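You operate a simulated robot arm through the tools that you are given. There is no shell and no other tool. Be economical: measure what you need, move in short steps, check, and stop when the job is done.

Carry out the task below with a simulated robot arm. There is one attempt and no reset: what you move stays moved.

JOB
Lift out the cramp, damp the rust stain and cover it with clay.
Fine: stand the cramp on the banker; spray first, press the clay on with the tamper and put it back. Set down upright: cramp, tamper.
Where things are to end (x, y in the base frame): cramp within 60 mm of [560, 0].

The check looks at the end state, three seconds after you hand in, the way a careful person would. Anything else that was tipped, shoved, dropped, spilled or broken makes it a failure. A push-on lid holds only when it is set on centred and level and pressed home; a screw cap is set on level and turned clockwise until tight.

ROBOT AND FRAMES
A 6-joint arm with a two-finger parallel gripper, fixed in place. Base frame: the origin is at the foot of the arm, x ahead of it, y to its left, z up; the work surface is at about z = 820. Units: mm, degrees, N and s.
With the tool pointing down near the work surface it reaches from about 340 to 760 mm from the base axis. Its first joint turns from -66.0 to 66.0 degrees. Payload 2.45 kg.
The tool frame sits at the grasp point between the pads (the TCP): z along the fingers, y along the line on which they close. The tips reach 24 mm beyond it. Largest opening 68 mm; finger width 17, thickness 10; the body of the gripper, 40 by 70 mm, starts 41 mm behind the TCP.
Orientation is told as [roll, pitch, yaw] about the base's x, y, z axes, in that order, counted from this pose: with the fingers straight down and closing along the base's y, the tool's x points along the base's -x, its y along +y and its z along -z.

CONTROLS
- The arm moves only by the tool jog_arm. Its argument "series" is a list of rows, each a list of 3 entries, a list of its own where there are three numbers: the opening, from 0 (shut) to 1 (fully open), then the shift along the base's x, y, z in mm, then the turn, a rotation vector about the base's x, y, z in degrees. In form: [[hand, [tx, ty, tz], [rx, ry, rz]], ...]. A call has 1 to 12 rows; each row is the pose to reach, as a shift and turn from the pose commanded when the call began. Each row takes 0.2 s and may step no farther than 50 mm and 8.6 degrees from the row before; otherwise, or with a gripper value out of range, the whole call is refused. Where a pose cannot be reached the arm comes as near as it can. A force on the tool above 40 N (or 10 N above the force at the start of the call, whichever is more), or a blocked arm, ends the call early, and 0.2 s more pass. Each finger travels about 108 mm/s and halts on what it meets, pressing with about 43 N; the grip force reading is that of the motor and also rises with nothing between the fingers. The clock runs only during rows and for 0.2 s after the last one: add rows that repeat a pose to give the fingers time. The reply holds the time, the measured pose of the TCP, the force on the tool along the base axes, the opening and the grip force, in the units named above and with some noise, with the torque about the TCP (base axes, N m) and any sound that the robot's microphone picked up, and new pictures: "show" is both (left out), scene, wrist or none.
- Cameras (640 x 400 px; columns grow to the right, rows downward): "scene" is fixed at [151.6, 400.3, 1471.2]; the picture's right is [-0.90, -0.44, 0.00], its down [-0.23, 0.47, -0.85] and it looks along [0.38, -0.77, -0.52] (base axes); focal length 339 px, centre (320, 200). "wrist" rides on the gripper at [84, 11, -75] in the tool frame; the picture's right is [-0.13, 0.99, 0.00], its down [-0.60, -0.08, -0.79] and it looks along [-0.79, -0.10, 0.61] (tool axes); focal length 251 px, centre (320, 200). There is no depth. A picture from a camera that has moved, and an enlarged one, comes with that camera's place and axes in the base frame and with its lens.
- enlarge(camera, box): a new picture of the part [left, top, right, bottom] of that camera's present view, enlarged. No time passes.
- close_job(): hands the job in; it is judged then, once.

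Work in short steps. Places have to be worked out from the pictures, the camera data and where the tool is seen: move nearer, look again, correct. Check each grasp and each placing, and mend what went wrong. You have 120 turns and 200 pictures in all, those below and enlarged ones among them. Open the gripper and draw the arm clear of the work before you hand the job in, unless the task says otherwise; then end with one line.

The tools are called as name(argument=value, ...) on one line, values as JSON. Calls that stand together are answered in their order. jog_arm: Moves the arm, as the interface text tells. Its arguments: {"type":"object","properties":{"series":{"type":"array"},"show":{"type":"string","enum":["both","scene","wrist","none"]}},"required":["series"]} The other tools are called the same way: enlarge (camera, box) takes an enlarged picture of a part of a camera's view; close_job () hands the job in.

At the start:

```text
time_s: 0.0
tool_pos: [499.8, -60.5, 1264.0]
orientation: [0.1, 0.0, 0.0]
contact_force: [-0.8, 0.3, 1.1]
moment: [-0.02, 0.03, 0.04]
width: 67.9
grasp_force: 0.1
```

scene: 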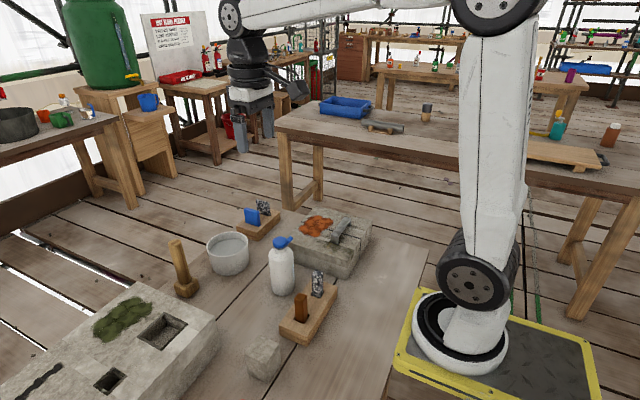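
wrist: 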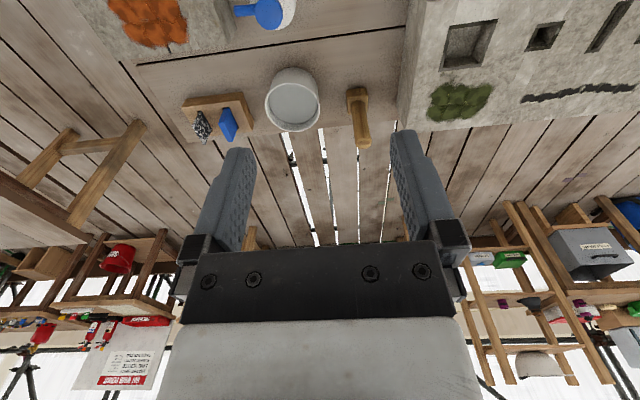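

I'll look at the work area in closer detail first.

enlarge(camera="scene", box=[200, 180, 440, 330])

enlarge(camera="scene", box=[0, 220, 288, 400])

```text
2.67 times, centred on (320, 255) of scene
camera zoom: at [151.6, 400.3, 1471.2], right [-0.9, -0.44, 0.0], down [-0.23, 0.47, -0.85], along [0.38, -0.77, -0.52], focal length 905 px, centre (320, 53)
```

zoom: 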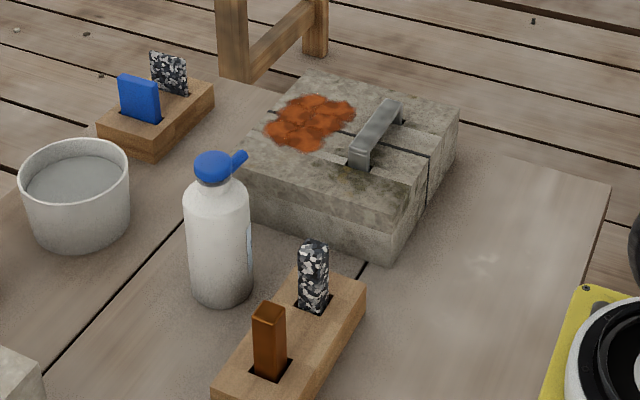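

```text
2.22 times, centred on (144, 310) of scene
camera zoom: at [151.6, 400.3, 1471.2], right [-0.9, -0.44, 0.0], down [-0.23, 0.47, -0.85], along [0.38, -0.77, -0.52], focal length 754 px, centre (711, -44)
```

zoom: 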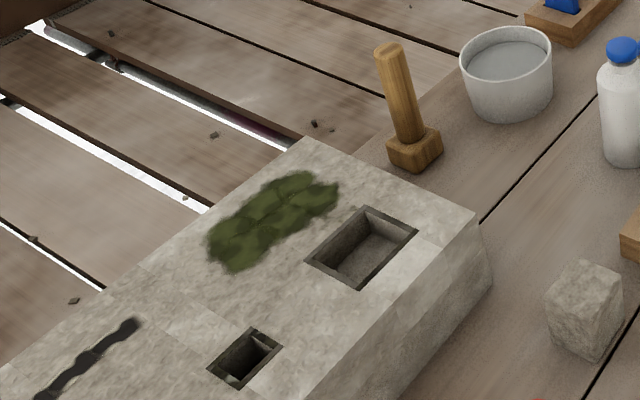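

Let me use the current wrist view, enlarged, to identify the clay, and the details of tub and holders.

enlarge(camera="wrist", box=[90, 0, 390, 150])

enlarge(camera="scene", box=[220, 270, 350, 390])

```text
2.13 times, centred on (240, 75) of wrist
camera zoom: at [415.1, -49.2, 1339.6], right [0.13, 0.99, 0.0], down [0.6, -0.08, 0.79], along [0.79, -0.1, -0.61], focal length 536 px, centre (491, 467)
```

zoom: 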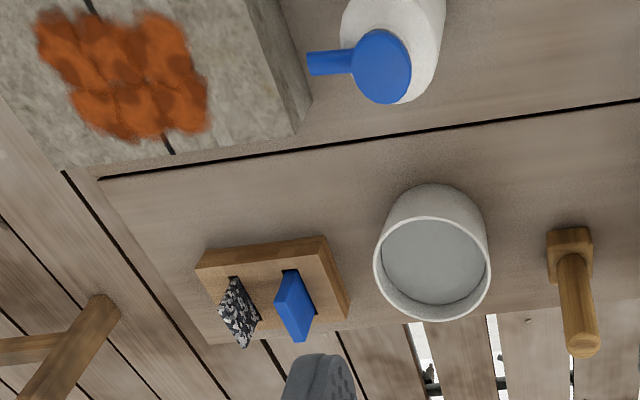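

```text
3.33 times, centred on (285, 330) of scene
camera zoom: at [151.6, 400.3, 1471.2], right [-0.9, -0.44, 0.0], down [-0.23, 0.47, -0.85], along [0.38, -0.77, -0.52], focal length 1131 px, centre (437, -233)
```

zoom: 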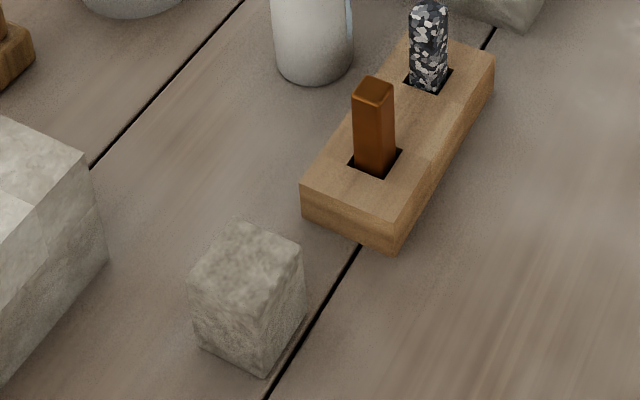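

The tub's grey content looks like the clay, with the tamper at about (726, 0), the bottle at (518, -130), and the cramp at about (447, -333) running along y. I'll go above the cramp with the hand turned -90° and look.

jog_arm(series=[[1, [-5, -16, -15], [0, 0, -8]], [1, [-10, -32, -30], [0, 0, -16]], [1, [-15, -48, -45], [0, 0, -24]], [1, [-20, -64, -60], [0, 0, -32]], [1, [-25, -80, -75], [0, 0, -40]], [1, [-30, -96, -90], [0, 0, -48]], [1, [-35, -112, -105], [0, 0, -56]], [1, [-40, -128, -120], [0, 0, -64]], [1, [-45, -144, -135], [0, 0, -72]], [1, [-50, -160, -150], [0, 0, -80]], [1, [-54, -176, -165], [0, 0, -88]], [1, [-54, -190, -175], [0, 0, -90]]])

```text
time_s: 2.6
tool_pos: [444.0, -251.9, 1087.8]
orientation: [0.1, 0.0, -90.1]
contact_force: [0.0, 0.3, 0.1]
moment: [0.0, 0.03, -0.02]
width: 67.9
grasp_force: 0.0
camera wrist: at [456.4, -166.9, 1164.3], right [0.99, -0.13, 0.0], down [-0.08, -0.6, 0.79], along [-0.1, -0.79, -0.61], focal length 251 px, centre (320, 200)
```

scene: 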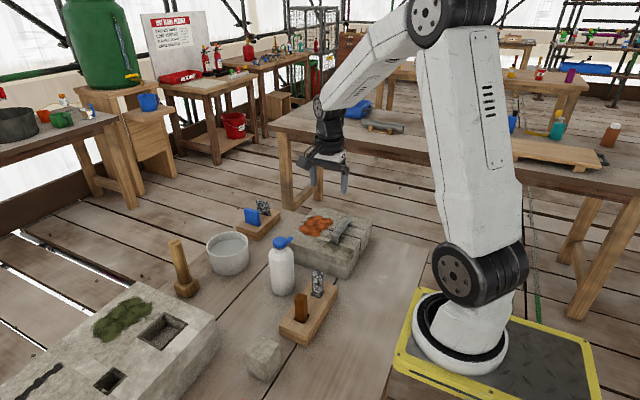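
wrist: 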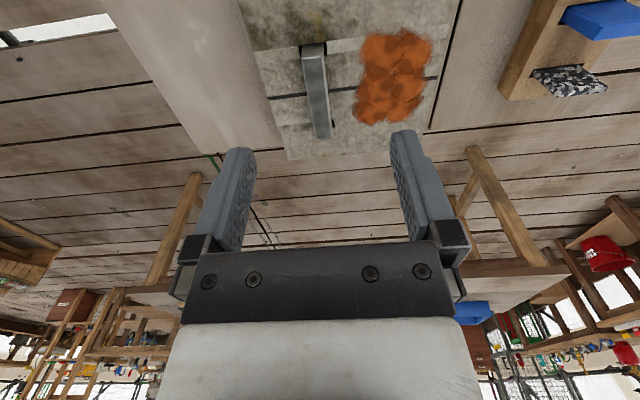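

enlarge(camera="wrist", box=[220, 0, 460, 150])

```text
2.67 times, centred on (340, 75) of wrist
camera zoom: at [456.4, -166.9, 1164.3], right [0.99, -0.13, 0.0], down [-0.08, -0.6, 0.79], along [-0.1, -0.79, -0.61], focal length 670 px, centre (267, 533)
```

zoom: 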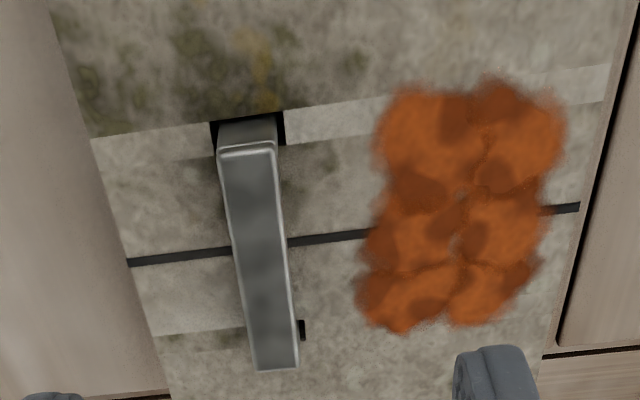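

Triangulating gives the cramp's bar centre at about (439, -330), top at z ≈ 898, and about 20 mm wide. I'll go above it and look again.

jog_arm(series=[[1, [-2, -30, -35], [0, 0, 0]], [1, [-4, -60, -70], [0, 0, 0]], [1, [-5, -78, -110], [0, 0, 0]], [1, [-5, -78, -140], [0, 0, 0]]])

enlarge(camera="scene", box=[270, 150, 410, 290])

```text
time_s: 3.6
tool_pos: [441.2, -328.3, 949.4]
orientation: [-0.1, 0.0, -89.9]
contact_force: [0.6, -0.3, -0.3]
moment: [0.05, -0.02, -0.01]
width: 67.8
grasp_force: 0.0
camera wrist: at [451.3, -243.9, 1024.0], right [0.99, -0.13, 0.0], down [-0.08, -0.6, 0.79], along [-0.1, -0.79, -0.61], focal length 251 px, centre (320, 200)
```

scene: 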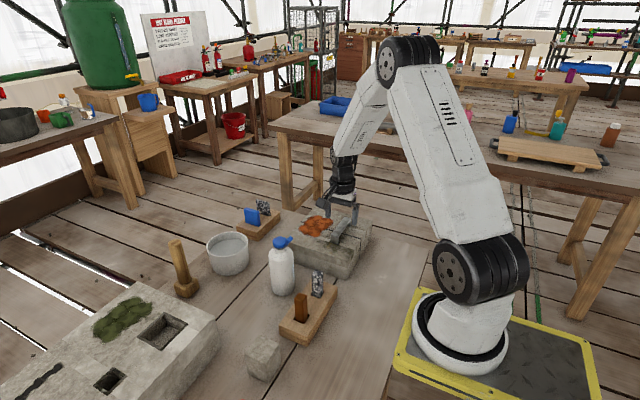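
wrist: 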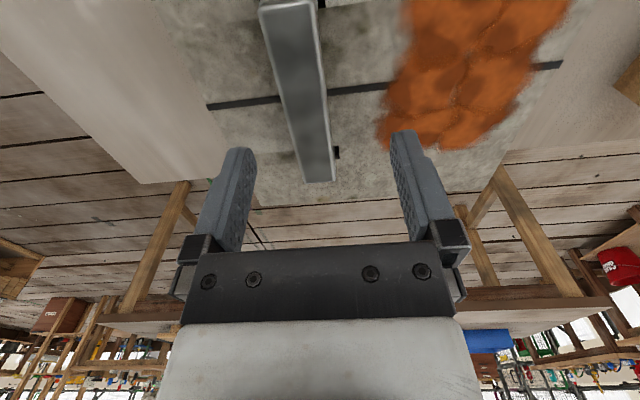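

```text
2.86 times, centred on (340, 220) of scene
camera zoom: at [151.6, 400.2, 1471.2], right [-0.9, -0.44, 0.0], down [-0.23, 0.47, -0.85], along [0.38, -0.77, -0.52], focal length 970 px, centre (263, 143)
```

zoom: 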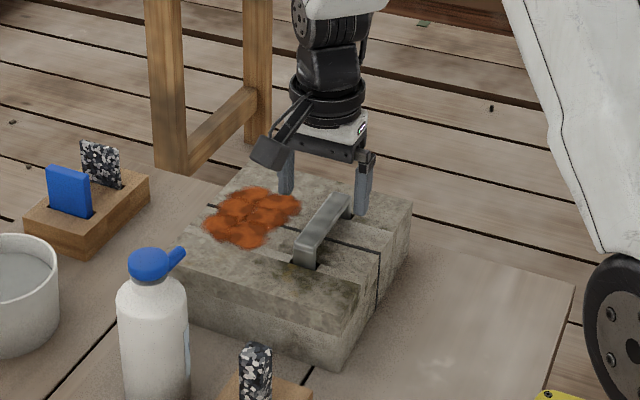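

The bar's centre works out at x ≈ 433–434. I'll shift to that and go down to z ≈ 920 with a view.

jog_arm(series=[[1, [-6, -2, -12], [0, 0, 0]], [1, [-6, -2, -29], [0, 0, 0]]])

enlarge(camera="scene", box=[300, 180, 390, 260])

```text
time_s: 4.2
tool_pos: [435.0, -330.5, 918.9]
orientation: [0.0, 0.0, -90.1]
contact_force: [0.3, 0.1, -0.5]
moment: [0.03, 0.03, 0.01]
width: 68.0
grasp_force: 0.0
camera wrist: at [445.5, -245.5, 995.2], right [0.99, -0.13, 0.0], down [-0.08, -0.6, 0.79], along [-0.1, -0.79, -0.61], focal length 251 px, centre (320, 200)
```

scene: 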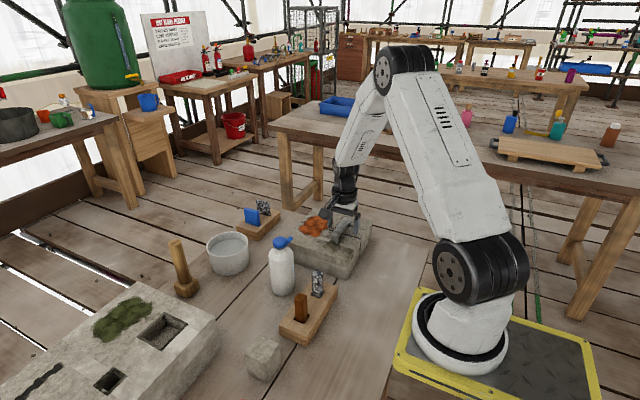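
wrist: 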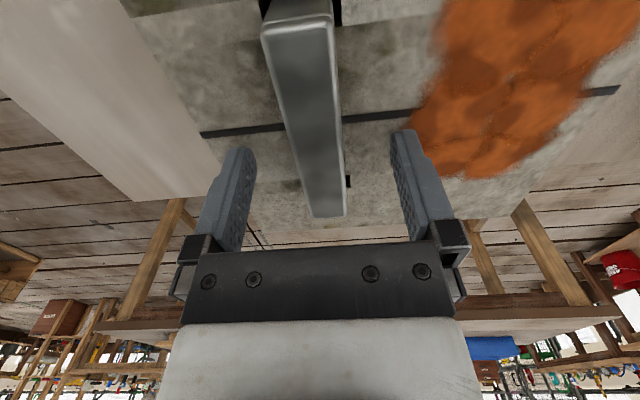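

```text
5.00 times, centred on (345, 220) of scene
camera zoom: at [151.6, 400.3, 1471.2], right [-0.9, -0.44, 0.0], down [-0.23, 0.47, -0.85], along [0.38, -0.77, -0.52], focal length 1697 px, centre (195, 100)
```

zoom: 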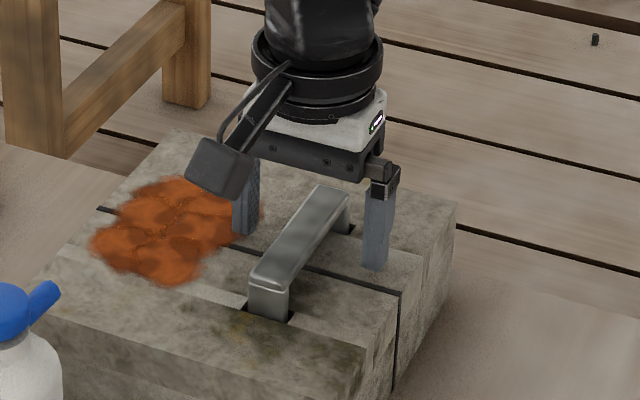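

The fingers straddle the bar and there's a gap under it. I'll descend in small steps while watching the force.

jog_arm(series=[[1, [0, 0, -5], [0, 0, 0]], [1, [0, 0, -10], [0, 0, 0]], [1, [0, 0, -14], [0, 0, 0]]])

enlarge(camera="scene", box=[300, 180, 390, 260])

```text
time_s: 4.8
tool_pos: [435.2, -330.4, 913.7]
orientation: [0.0, 0.1, -90.0]
contact_force: [1.6, 3.9, 6.0]
moment: [0.13, 0.2, -0.15]
width: 67.1
grasp_force: 0.0
stopped in row 3: the force on the tool passed its limit at 51 N (the readings are from after the stop); the commanded pose is now the measured one
camera wrist: at [446.4, -245.9, 989.7], right [0.99, -0.13, 0.0], down [-0.08, -0.6, 0.79], along [-0.1, -0.79, -0.61], focal length 251 px, centre (320, 200)
```

scene: 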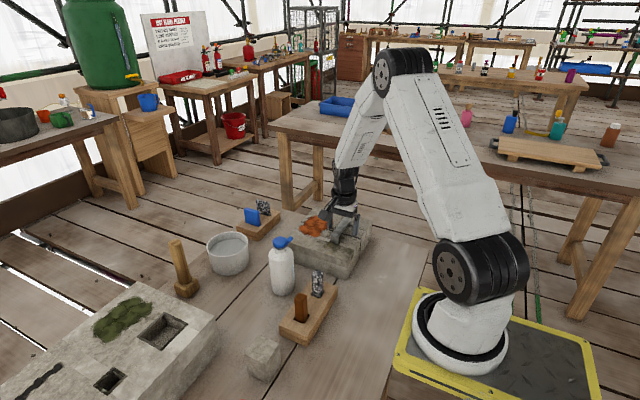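
wrist: 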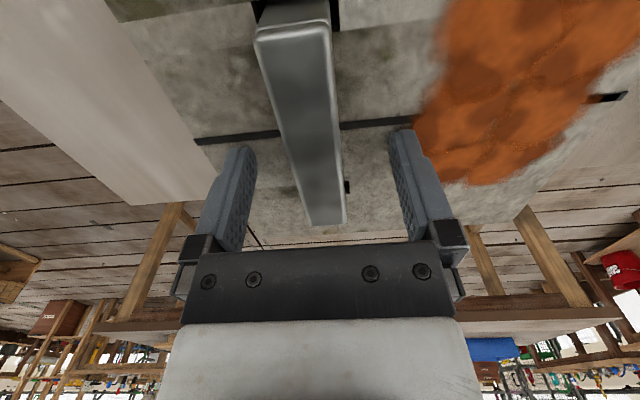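

```text
5.00 times, centred on (345, 220) of scene
camera zoom: at [151.5, 400.4, 1471.1], right [-0.9, -0.44, 0.0], down [-0.23, 0.47, -0.85], along [0.38, -0.77, -0.52], focal length 1697 px, centre (195, 100)
```

zoom: 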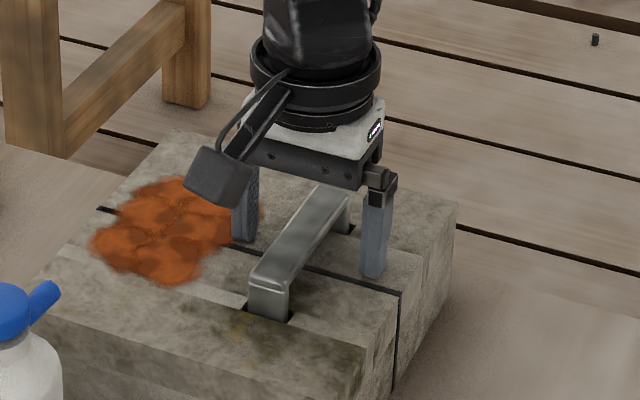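

The tips touched the stone, so its top is at z ≈ 890. I'll rise 2 mm and close on the bar.

jog_arm(series=[[1, [0, 0, 2], [0, 0, 0]], [0.5, [0, 0, 2], [0, 0, 0]], [0.1, [0, 0, 2], [0, 0, 0]], [0, [0, 0, 2], [0, 0, 0]], [0, [0, 0, 2], [0, 0, 0]]], show="wrist")

```text
time_s: 6.0
tool_pos: [436.0, -331.3, 916.5]
orientation: [0.0, 0.0, -90.0]
contact_force: [-0.3, -1.1, -0.3]
moment: [0.0, 0.0, 0.01]
width: 21.5
grasp_force: 38.6
camera wrist: at [446.4, -246.2, 991.2], right [0.99, -0.13, 0.0], down [-0.08, -0.6, 0.79], along [-0.1, -0.79, -0.61], focal length 251 px, centre (320, 200)
```

wrist: 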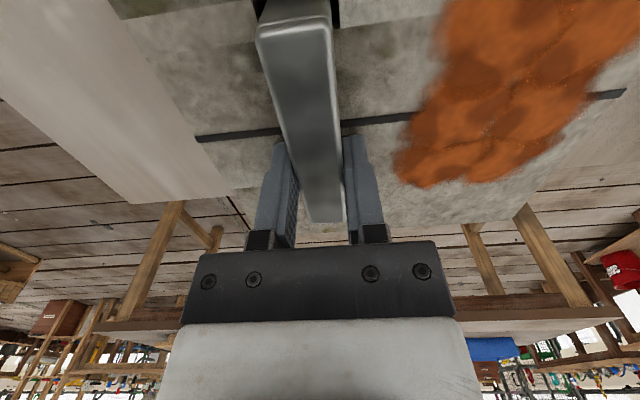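

The grasp reads 21.5 mm at 38 N. I'll lift straight up, slowly.

jog_arm(series=[[0, [0, 0, 8], [0, 0, 0]], [0, [0, 0, 20], [0, 0, 0]], [0, [0, 0, 40], [0, 0, 0]], [0, [0, 0, 70], [0, 0, 0]], [0, [0, 0, 110], [0, 0, 0]]])

enlarge(camera="scene", box=[270, 140, 390, 260])

```text
time_s: 7.2
tool_pos: [434.1, -329.3, 1025.2]
orientation: [0.0, 0.0, -90.0]
contact_force: [-0.4, -0.2, -0.3]
moment: [-0.02, 0.01, 0.02]
width: 21.5
grasp_force: 38.7
camera wrist: at [445.9, -245.9, 1101.6], right [0.99, -0.13, 0.0], down [-0.08, -0.6, 0.79], along [-0.1, -0.79, -0.61], focal length 251 px, centre (320, 200)
```

scene: 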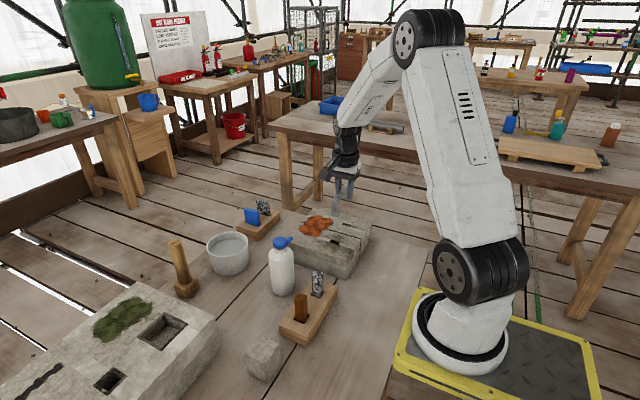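
wrist: 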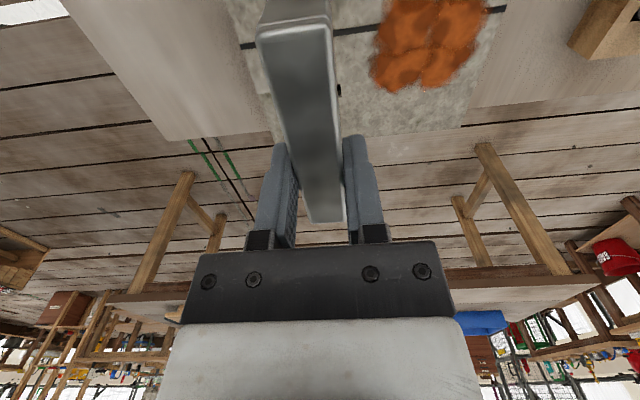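

```text
3.33 times, centred on (330, 200) of scene
camera zoom: at [151.6, 400.3, 1471.2], right [-0.9, -0.44, 0.0], down [-0.23, 0.47, -0.85], along [0.38, -0.77, -0.52], focal length 1131 px, centre (287, 200)
```

zoom: 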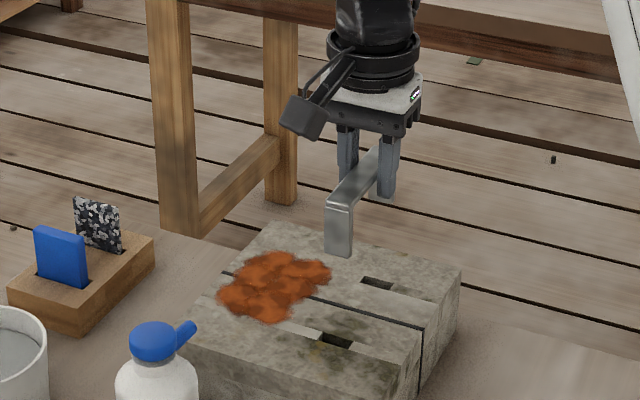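

The cramp is out, with legs reaching about 48 mm below the TCP. I'll carry it high to (550, -8), turning back to yaw 0 so it lies along x between the bottle and the left stone.

jog_arm(series=[[0, [5, 10, 25], [0, 0, 8]], [0, [14, 38, 50], [0, 0, 16]], [0, [24, 66, 60], [0, 0, 24]], [0, [34, 94, 60], [0, 0, 32]], [0, [44, 122, 60], [0, 0, 40]], [0, [54, 150, 60], [0, 0, 48]], [0, [64, 178, 60], [0, 0, 56]], [0, [74, 206, 60], [0, 0, 64]], [0, [86, 234, 60], [0, 0, 72]], [0, [98, 262, 60], [0, 0, 80]], [0, [108, 292, 60], [0, 0, 88]], [0, [116, 321, 60], [0, 0, 90]]])

```text
time_s: 9.8
tool_pos: [550.4, -10.2, 1084.7]
orientation: [0.0, 0.0, 0.1]
contact_force: [0.5, 0.3, -0.8]
moment: [0.0, -0.02, 0.01]
width: 21.4
grasp_force: 37.9
camera wrist: at [466.5, 1.1, 1160.5], right [0.13, 0.99, 0.0], down [0.6, -0.08, 0.79], along [0.79, -0.1, -0.61], focal length 251 px, centre (320, 200)
```

scene: 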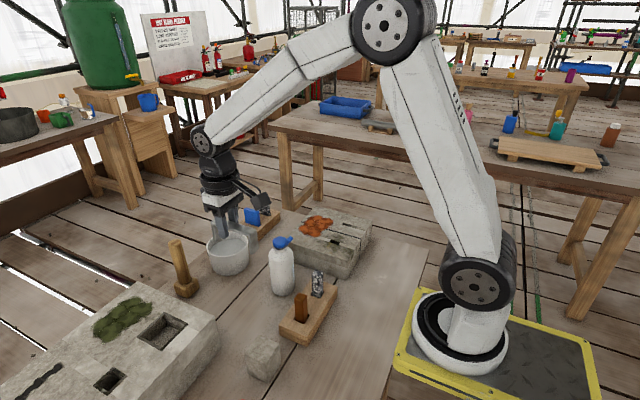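
wrist: 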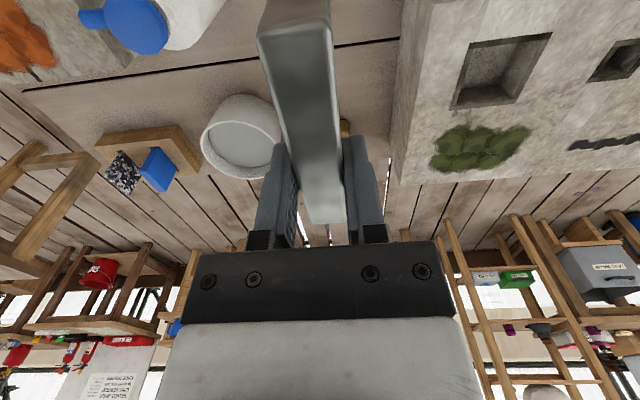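

The area below is clear. I'll lower to z ≈ 885 and look.

jog_arm(series=[[0, [0, 0, -40], [0, 0, 0]], [0, [0, 0, -80], [0, 0, 0]], [0, [0, 0, -120], [0, 0, 0]], [0, [0, 0, -160], [0, 0, 0]], [0, [0, 0, -190], [0, 0, 0]], [0, [0, 0, -200], [0, 0, 0]]])

enlarge(camera="scene", box=[170, 220, 320, 350])

```text
time_s: 11.2
tool_pos: [551.0, -11.4, 885.1]
orientation: [0.0, 0.0, 0.0]
contact_force: [-0.6, -0.1, -1.9]
moment: [0.04, -0.01, 0.03]
width: 21.5
grasp_force: 38.9
camera wrist: at [466.9, 1.5, 961.1], right [0.13, 0.99, 0.0], down [0.6, -0.08, 0.79], along [0.79, -0.1, -0.61], focal length 251 px, centre (320, 200)
```

scene: 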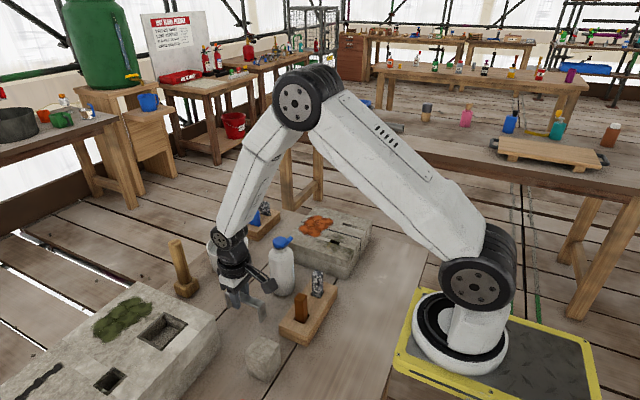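
wrist: 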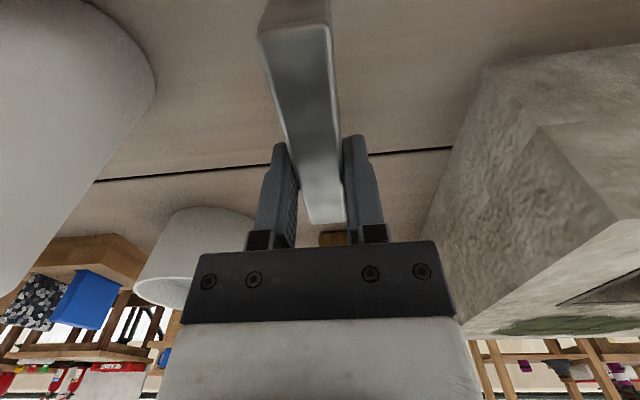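

```text
3.08 times, centred on (245, 285) of scene
camera zoom: at [151.6, 400.3, 1471.2], right [-0.9, -0.44, 0.0], down [-0.23, 0.47, -0.85], along [0.38, -0.77, -0.52], focal length 1044 px, centre (551, -62)
```

zoom: 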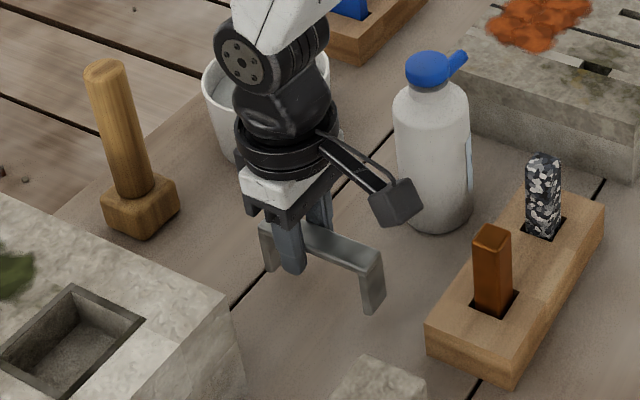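

All clear. I'll lower in fine steps until it touches.

jog_arm(series=[[0, [0, 0, -5], [0, 0, 0]], [0, [0, 0, -9], [0, 0, 0]], [0, [0, 0, -12], [0, 0, 0]], [0, [0, 0, -14], [0, 0, 0]]], show="none")

```text
time_s: 12.2
tool_pos: [551.1, -10.4, 871.6]
orientation: [0.0, 0.1, 0.0]
contact_force: [-0.2, -0.2, -0.9]
moment: [0.03, -0.02, -0.02]
width: 21.5
grasp_force: 38.4
```

jog_arm(series=[[0, [0, 0, -2], [0, 0, 0]], [0, [0, 0, -4], [0, 0, 0]], [0, [0, 0, -6], [0, 0, 0]], [0, [0, 0, -8], [0, 0, 0]], [0, [0, 0, -10], [0, 0, 0]], [0, [0, 0, -12], [0, 0, 0]]], show="scene")

enlarge(camera="scene", box=[200, 260, 300, 340])

```text
time_s: 13.7
tool_pos: [551.8, -10.8, 860.8]
orientation: [0.0, -0.3, -0.1]
contact_force: [1.0, -1.9, 26.0]
moment: [0.01, -0.03, -0.02]
width: 21.2
grasp_force: 38.3
```

scene: 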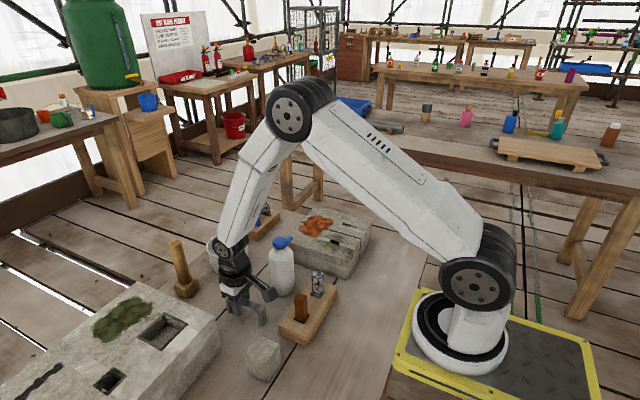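

```text
5.00 times, centred on (250, 300) of scene
camera zoom: at [151.1, 400.2, 1471.2], right [-0.9, -0.44, 0.0], down [-0.23, 0.47, -0.85], along [0.38, -0.77, -0.52], focal length 1697 px, centre (670, -300)
```

zoom: 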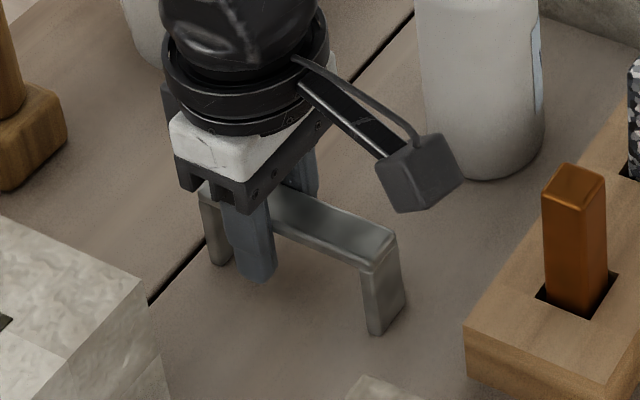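

It's standing on the board at 26 N. I'll ease off, open fully and rise straight up.

jog_arm(series=[[0, [0, 0, 1.5], [0, 0, 0]], [0.4, [0, 0, 1.5], [0, 0, 0]], [0.8, [0, 0, 1.5], [0, 0, 0]], [1, [0, 0, 1.5], [0, 0, 0]], [1, [0, 0, 15], [0, 0, 0]], [1, [0, 0, 45], [0, 0, 0]], [1, [0, 0, 90], [0, 0, 0]], [1, [0, 0, 140], [0, 0, 0]], [1, [-20, 0, 190], [0, 0, 0]]])

enlarge(camera="scene", box=[200, 220, 320, 340])

```text
refused: row 9 steps farther than a row can; nothing moved
```

```text
3.33 times, centred on (260, 280) of scene
camera zoom: at [151.1, 400.2, 1471.2], right [-0.9, -0.44, 0.0], down [-0.23, 0.47, -0.85], along [0.38, -0.77, -0.52], focal length 1131 px, centre (520, -67)
```

zoom: 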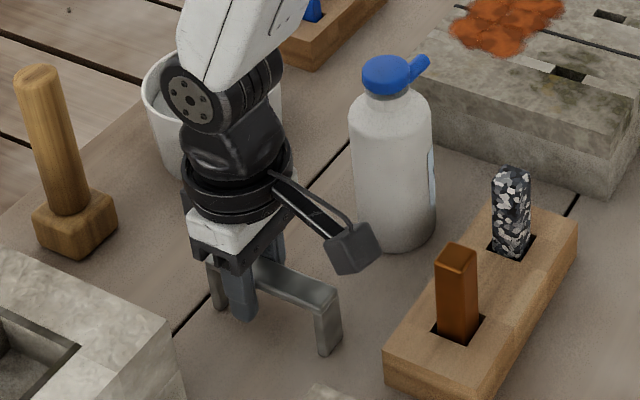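

The last row stepped too far, so the call was refused; I'll repeat it with the steps corrected.

jog_arm(series=[[0, [0, 0, 1.5], [0, 0, 0]], [0.4, [0, 0, 1.5], [0, 0, 0]], [0.8, [0, 0, 1.5], [0, 0, 0]], [1, [0, 0, 1.5], [0, 0, 0]], [1, [0, 0, 15], [0, 0, 0]], [1, [0, 0, 45], [0, 0, 0]], [1, [0, 0, 90], [0, 0, 0]], [1, [0, 0, 135], [0, 0, 0]], [1, [-20, 0, 175], [0, 0, 0]]])

enlarge(camera="scene", box=[200, 220, 320, 340])

```text
time_s: 15.7
tool_pos: [530.2, -10.3, 1034.9]
orientation: [0.1, 0.1, 0.0]
contact_force: [0.2, 0.9, -0.6]
moment: [0.0, -0.01, 0.02]
width: 68.1
grasp_force: 0.1
camera wrist: at [446.2, 1.6, 1109.9], right [0.13, 0.99, 0.0], down [0.6, -0.08, 0.79], along [0.79, -0.1, -0.61], focal length 251 px, centre (320, 200)
```

scene: 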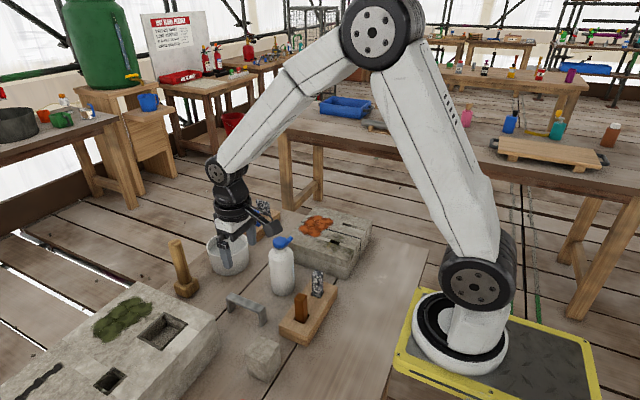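
wrist: 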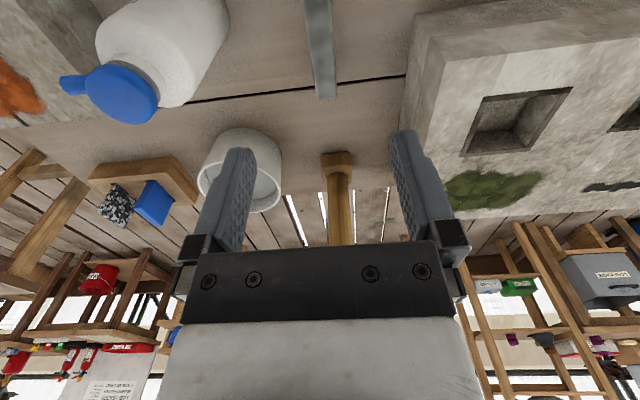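

```text
3.33 times, centred on (260, 280) of scene
camera zoom: at [151.6, 400.3, 1471.2], right [-0.9, -0.44, 0.0], down [-0.23, 0.47, -0.85], along [0.38, -0.77, -0.52], focal length 1131 px, centre (520, -67)
```

zoom: 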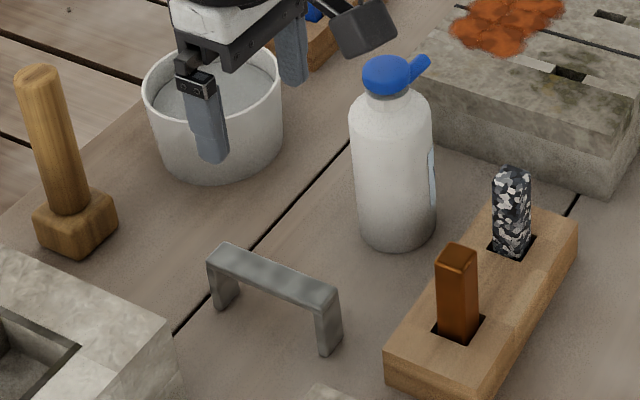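

The cramp stands well at about (552, -10). Next is the bottle: I'll position the hand so the wrist camera looks straight at it.

jog_arm(series=[[1, [-42, -36, 10], [0, 0, 0]], [1, [-84, -72, 10], [0, 0, 0]], [1, [-126, -108, -20], [0, 0, 0]], [1, [-126, -108, -28], [0, 0, 0]]], show="wrist")

enlarge(camera="wrist", box=[220, 80, 420, 280])

enlarge(camera="scene", box=[250, 220, 320, 300])

```text
refused: row 1 steps farther than a row can; nothing moved
```

```text
2.00 times, centred on (320, 180) of wrist
camera zoom: at [446.2, 1.6, 1109.9], right [0.13, 0.99, 0.0], down [0.6, -0.08, 0.79], along [0.79, -0.1, -0.61], focal length 503 px, centre (320, 240)
```

zoom: 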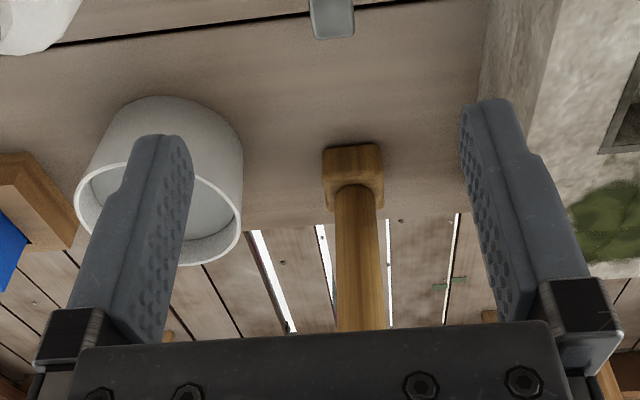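

```text
5.00 times, centred on (285, 260) of scene
camera zoom: at [151.6, 400.3, 1471.2], right [-0.9, -0.44, 0.0], down [-0.23, 0.47, -0.85], along [0.38, -0.77, -0.52], focal length 1697 px, centre (495, -100)
```

zoom: 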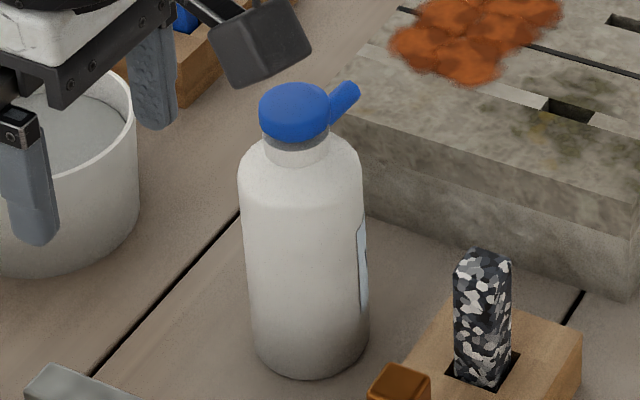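

I'll redo the same move with smaller steps.

jog_arm(series=[[1, [-32, -27, 5], [0, 0, 0]], [1, [-64, -54, 0], [0, 0, 0]], [1, [-96, -81, -10], [0, 0, 0]], [1, [-126, -108, -20], [0, 0, 0]], [1, [-126, -108, -28], [0, 0, 0]]], show="wrist")

enlarge(camera="wrist", box=[220, 80, 420, 280])

```text
time_s: 16.9
tool_pos: [404.5, -117.3, 1006.7]
orientation: [0.0, -0.1, 0.0]
contact_force: [-0.6, 0.0, 0.0]
moment: [-0.02, 0.03, 0.0]
width: 68.1
grasp_force: 0.0
camera wrist: at [320.6, -105.9, 1082.1], right [0.13, 0.99, 0.0], down [0.6, -0.08, 0.79], along [0.79, -0.1, -0.61], focal length 251 px, centre (320, 200)
```

wrist: 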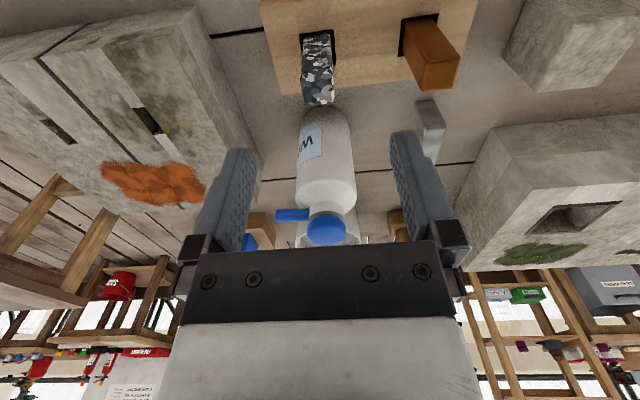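

```text
2.00 times, centred on (320, 180) of wrist
camera zoom: at [320.6, -105.9, 1082.1], right [0.13, 0.99, 0.0], down [0.6, -0.08, 0.79], along [0.79, -0.1, -0.61], focal length 503 px, centre (320, 240)
```

zoom: 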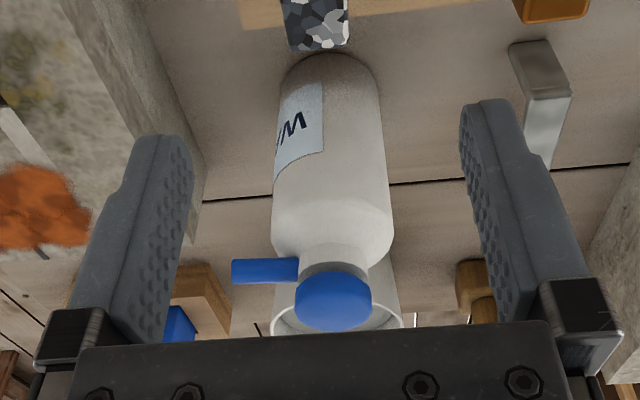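

The label starts with "W", so this is the water sprayer: about 60 mm wide, spout toward -y, axis near (520, -126) and cap top at about 970. I'll go above it with yaw -90 so the fingers close along x.

jog_arm(series=[[1, [0, 0, 30], [0, 0, -8]], [1, [0, 0, 60], [0, 0, -16]], [1, [10, 0, 80], [0, 0, -24]], [1, [22, 0, 80], [0, 0, -32]], [1, [34, 0, 80], [0, 0, -40]], [1, [46, 0, 80], [0, 0, -48]], [1, [58, 0, 80], [0, 0, -56]], [1, [70, 0, 80], [0, 0, -64]], [1, [82, 0, 80], [0, 0, -72]], [1, [96, 0, 80], [0, 0, -80]], [1, [108, -2, 70], [0, 0, -88]], [1, [116, -4, 60], [0, 0, -90]]], show="wrist")

enlarge(camera="wrist", box=[220, 0, 420, 150])

```text
time_s: 19.4
tool_pos: [521.3, -122.0, 1066.1]
orientation: [-0.1, 0.0, -90.1]
contact_force: [0.2, 0.2, -0.9]
moment: [0.0, 0.0, -0.01]
width: 68.0
grasp_force: 0.1
camera wrist: at [532.2, -37.3, 1142.0], right [0.99, -0.13, 0.0], down [-0.08, -0.6, 0.79], along [-0.1, -0.79, -0.61], focal length 251 px, centre (320, 200)
```

wrist: 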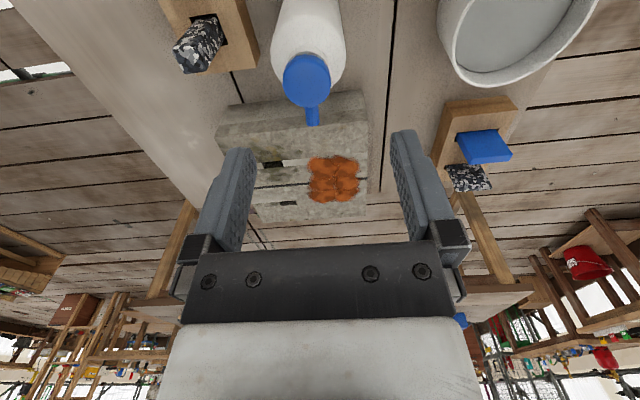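

```text
2.67 times, centred on (320, 75) of wrist
camera zoom: at [532.2, -37.3, 1142.0], right [0.99, -0.13, 0.0], down [-0.08, -0.6, 0.79], along [-0.1, -0.79, -0.61], focal length 670 px, centre (320, 533)
```

zoom: 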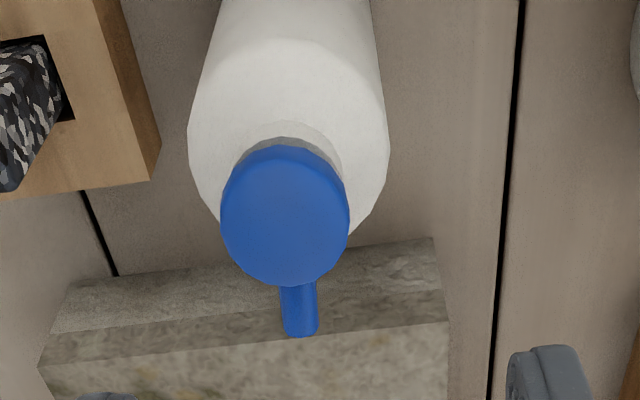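

The bottle's axis measures (512.5, -124) with the spout tip at about y -163. I'll centre, go down to z ≈ 1000 and re-measure.

jog_arm(series=[[1, [-8, -2, -20], [0, 0, 0]], [1, [-8.5, -2, -45], [0, 0, 0]], [1, [-8.5, -2, -66], [0, 0, 0]], [1, [-8.5, -2, -66], [0, 0, 0]]])

enlarge(camera="wrist", box=[200, 0, 440, 180])

```text
time_s: 20.4
tool_pos: [513.6, -124.1, 1000.1]
orientation: [0.0, 0.0, -90.0]
contact_force: [-0.3, -0.3, -0.2]
moment: [0.0, 0.03, 0.02]
width: 68.0
grasp_force: 0.0
camera wrist: at [524.2, -39.1, 1076.5], right [0.99, -0.13, 0.0], down [-0.08, -0.6, 0.79], along [-0.1, -0.79, -0.61], focal length 251 px, centre (320, 200)
```

scene: 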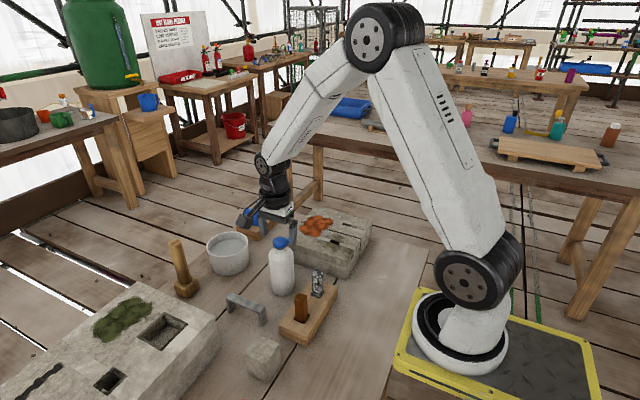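
wrist: 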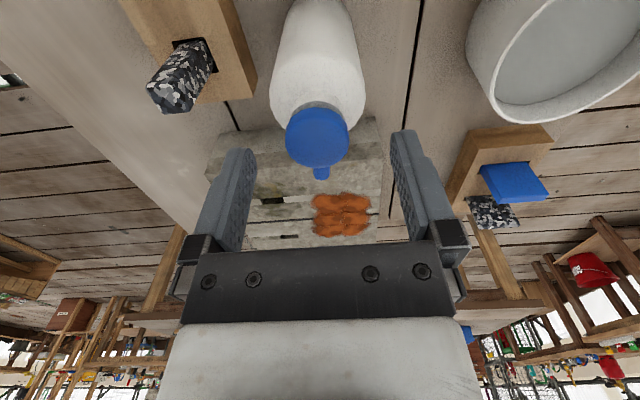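

```text
2.22 times, centred on (320, 90) of wrist
camera zoom: at [524.2, -39.1, 1076.5], right [0.99, -0.13, 0.0], down [-0.08, -0.6, 0.79], along [-0.1, -0.79, -0.61], focal length 559 px, centre (320, 444)
```

zoom: 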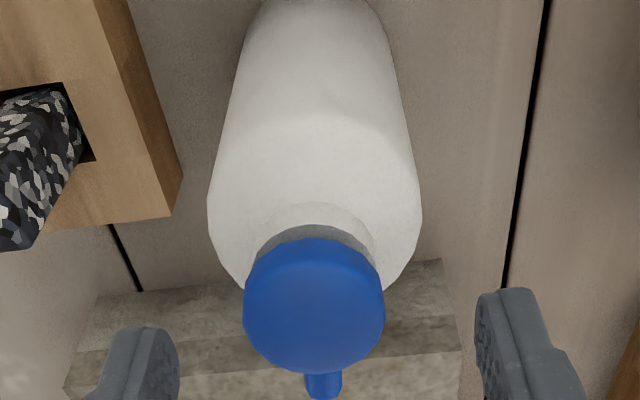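

The bottle's axis is confirmed at (512.3, -123.5). I'll descend gently past the cap.

jog_arm(series=[[1, [-0.7, 0, -20], [0, 0, 0]], [1, [-0.7, 0, -40], [0, 0, 0]], [1, [-0.7, 0, -48], [0, 0, 0]], [1, [-0.7, 0, -52], [0, 0, 0]], [1, [-0.7, 0, -56], [0, 0, 0]], [1, [-0.7, 0, -60], [0, 0, 0]]])

enlarge(camera="scene", box=[240, 200, 330, 300])

```text
time_s: 21.9
tool_pos: [511.2, -124.0, 939.5]
orientation: [0.1, 0.0, -90.0]
contact_force: [-0.5, -0.2, -1.3]
moment: [0.04, -0.04, 0.03]
width: 67.8
grasp_force: 0.1
camera wrist: at [523.0, -39.1, 1015.9], right [0.99, -0.13, 0.0], down [-0.08, -0.6, 0.79], along [-0.1, -0.79, -0.61], focal length 251 px, centre (320, 200)
```

scene: 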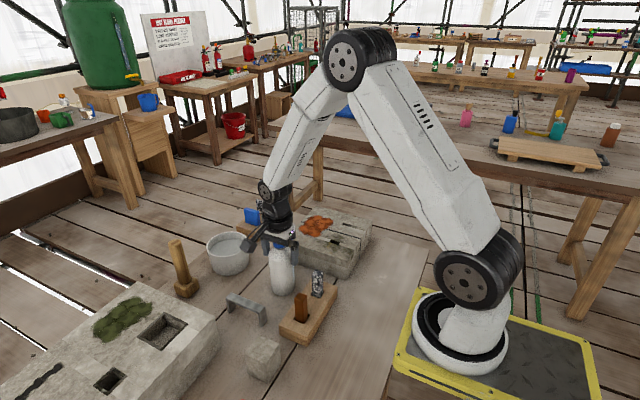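
wrist: 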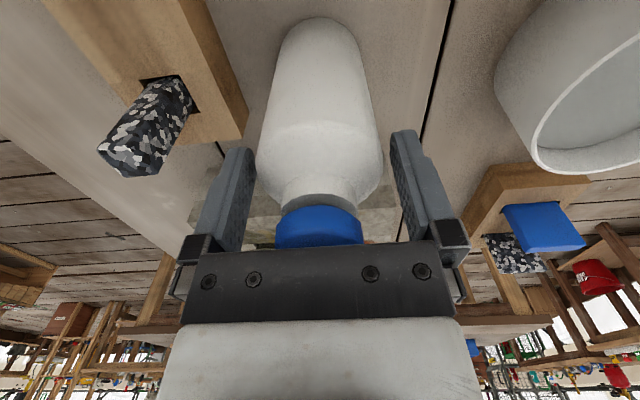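

```text
4.00 times, centred on (285, 250) of scene
camera zoom: at [151.6, 400.3, 1471.2], right [-0.9, -0.44, 0.0], down [-0.23, 0.47, -0.85], along [0.38, -0.77, -0.52], focal length 1358 px, centre (460, 0)
```

zoom: 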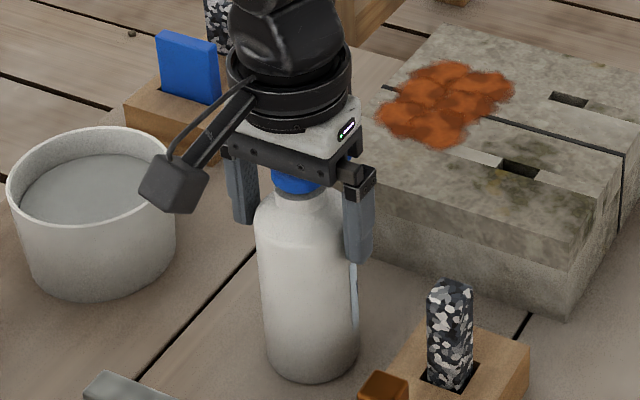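

The fingers straddle the shoulder cleanly. I'll go a few mm lower, until just before the palm touches the cap.

jog_arm(series=[[1, [0, 0, -2], [0, 0, 0]], [1, [0, 0, -4], [0, 0, 0]], [1, [0, 0, -6], [0, 0, 0]], [1, [0, 0, -8], [0, 0, 0]]], show="wrist")

```text
time_s: 22.9
tool_pos: [511.8, -125.5, 931.7]
orientation: [0.1, -0.1, -90.0]
contact_force: [-0.4, -0.5, 2.1]
moment: [0.04, -0.02, 0.01]
width: 67.9
grasp_force: 0.1
camera wrist: at [523.1, -39.2, 1008.3], right [0.99, -0.13, 0.0], down [-0.08, -0.6, 0.79], along [-0.1, -0.79, -0.61], focal length 251 px, centre (320, 200)
```

wrist: 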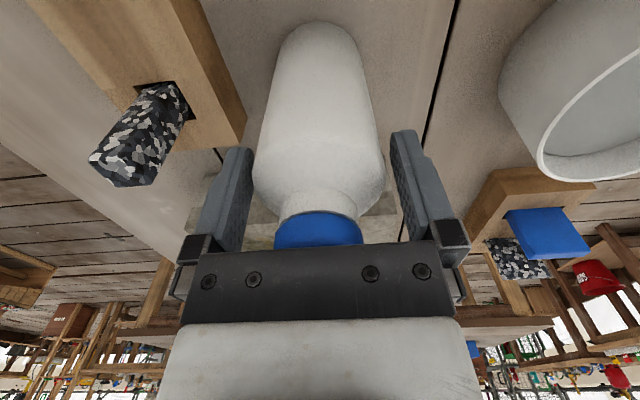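

The palm is just reaching the cap. I'll close gradually, watching width, force and sound.

jog_arm(series=[[0.95, [0, 0, 0], [0, 0, 0]], [0.9, [0, 0, 0], [0, 0, 0]], [0.85, [0, 0, 0], [0, 0, 0]], [0.85, [0, 0, 0], [0, 0, 0]]], show="wrist")

```text
time_s: 23.9
tool_pos: [511.9, -123.9, 933.5]
orientation: [0.1, -0.1, -89.9]
contact_force: [-2.6, -1.0, 3.4]
moment: [0.02, 0.07, 0.03]
width: 59.4
grasp_force: 0.8
camera wrist: at [522.7, -39.1, 1008.1], right [0.99, -0.13, 0.0], down [-0.08, -0.6, 0.79], along [-0.1, -0.79, -0.61], focal length 251 px, centre (320, 200)
```

wrist: 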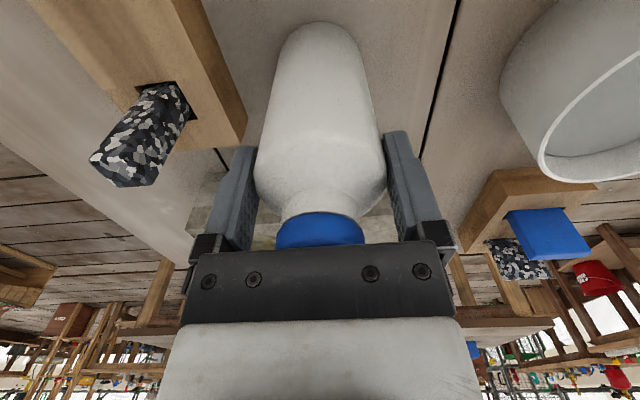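

Contact is at 59.4 mm with low force, so force seems to follow the command. I'll tighten moderately and see.

jog_arm(series=[[0.78, [0, 0, 0], [0, 0, 0]], [0.7, [0, 0, 0], [0, 0, 0]], [0.7, [0, 0, 0], [0, 0, 0]]], show="none")

```text
time_s: 24.6
tool_pos: [512.0, -124.6, 932.1]
orientation: [0.0, 0.0, -90.0]
contact_force: [-2.1, -0.3, 2.6]
moment: [0.08, 0.14, 0.05]
width: 59.1
grasp_force: 43.5
```

Gripped firmly at 59.1 mm with no sound. I'll lift it a little and check.

jog_arm(series=[[0.7, [0, 0, 10], [0, 0, 0]], [0.7, [0, 0, 30], [0, 0, 0]], [0.7, [0, 0, 60], [0, 0, 0]], [0.7, [0, 0, 95], [0, 0, 0]]])

```text
time_s: 25.6
tool_pos: [512.0, -122.9, 1027.9]
orientation: [0.0, 0.1, -90.0]
contact_force: [0.4, 0.5, -3.4]
moment: [-0.02, -0.01, -0.03]
width: 59.3
grasp_force: 42.6
camera wrist: at [523.5, -38.5, 1103.1], right [0.99, -0.13, 0.0], down [-0.08, -0.6, 0.79], along [-0.1, -0.79, -0.61], focal length 251 px, centre (320, 200)
```

scene: 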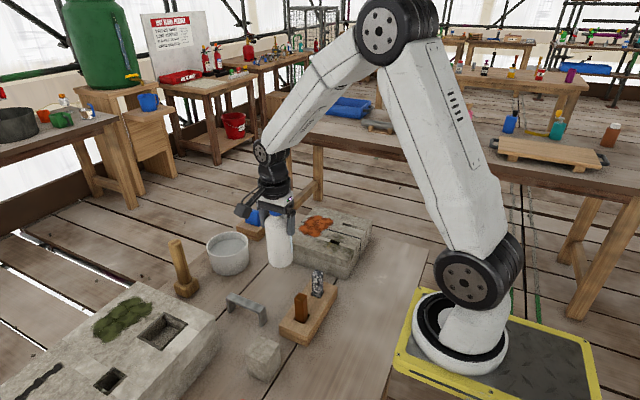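
wrist: 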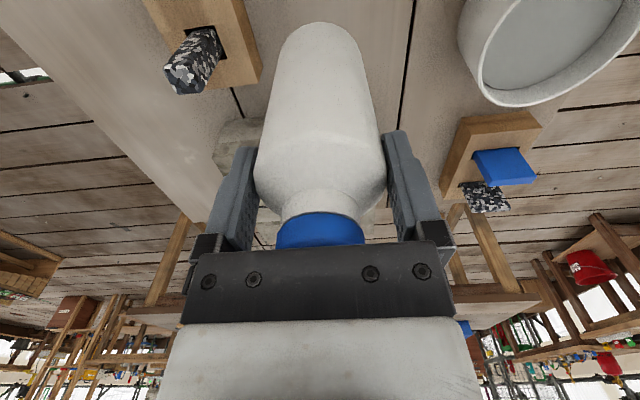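

The bottle is held securely. The stain's centre is about (520, -318) on the z = 890 surface; I'll tilt the bottle 45° about x so the spout points down at it, keeping high at first.

jog_arm(series=[[0.7, [2, -10, 15], [8, 0, 0]], [0.7, [4, -20, 20], [16, 0, 0]], [0.7, [6, -30, 20], [24, 0, 0]], [0.7, [8, -45, 20], [32, 0, 0]], [0.7, [10, -60, 20], [40, 0, 0]], [0.7, [10, -70, 10], [45, 0, 0]]])

```text
time_s: 27.1
tool_pos: [522.0, -194.2, 1039.0]
orientation: [0.1, 45.1, -90.0]
contact_force: [0.1, -0.3, -4.1]
moment: [-0.09, 0.02, 0.02]
width: 59.1
grasp_force: 43.3
camera wrist: at [533.2, -187.0, 1151.1], right [0.99, -0.09, -0.09], down [-0.08, -0.99, 0.13], along [-0.1, -0.12, -0.99], focal length 251 px, centre (320, 200)
```

scene: 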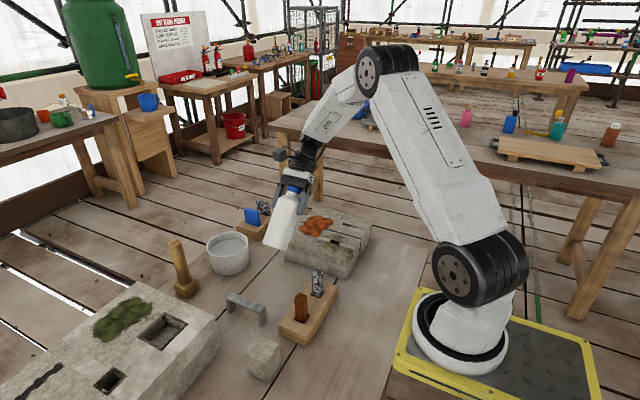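
wrist: 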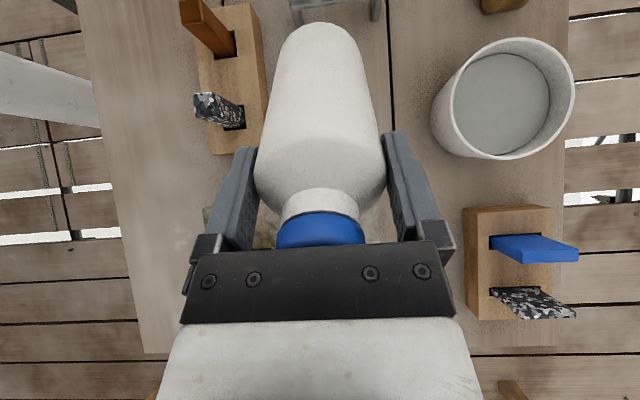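

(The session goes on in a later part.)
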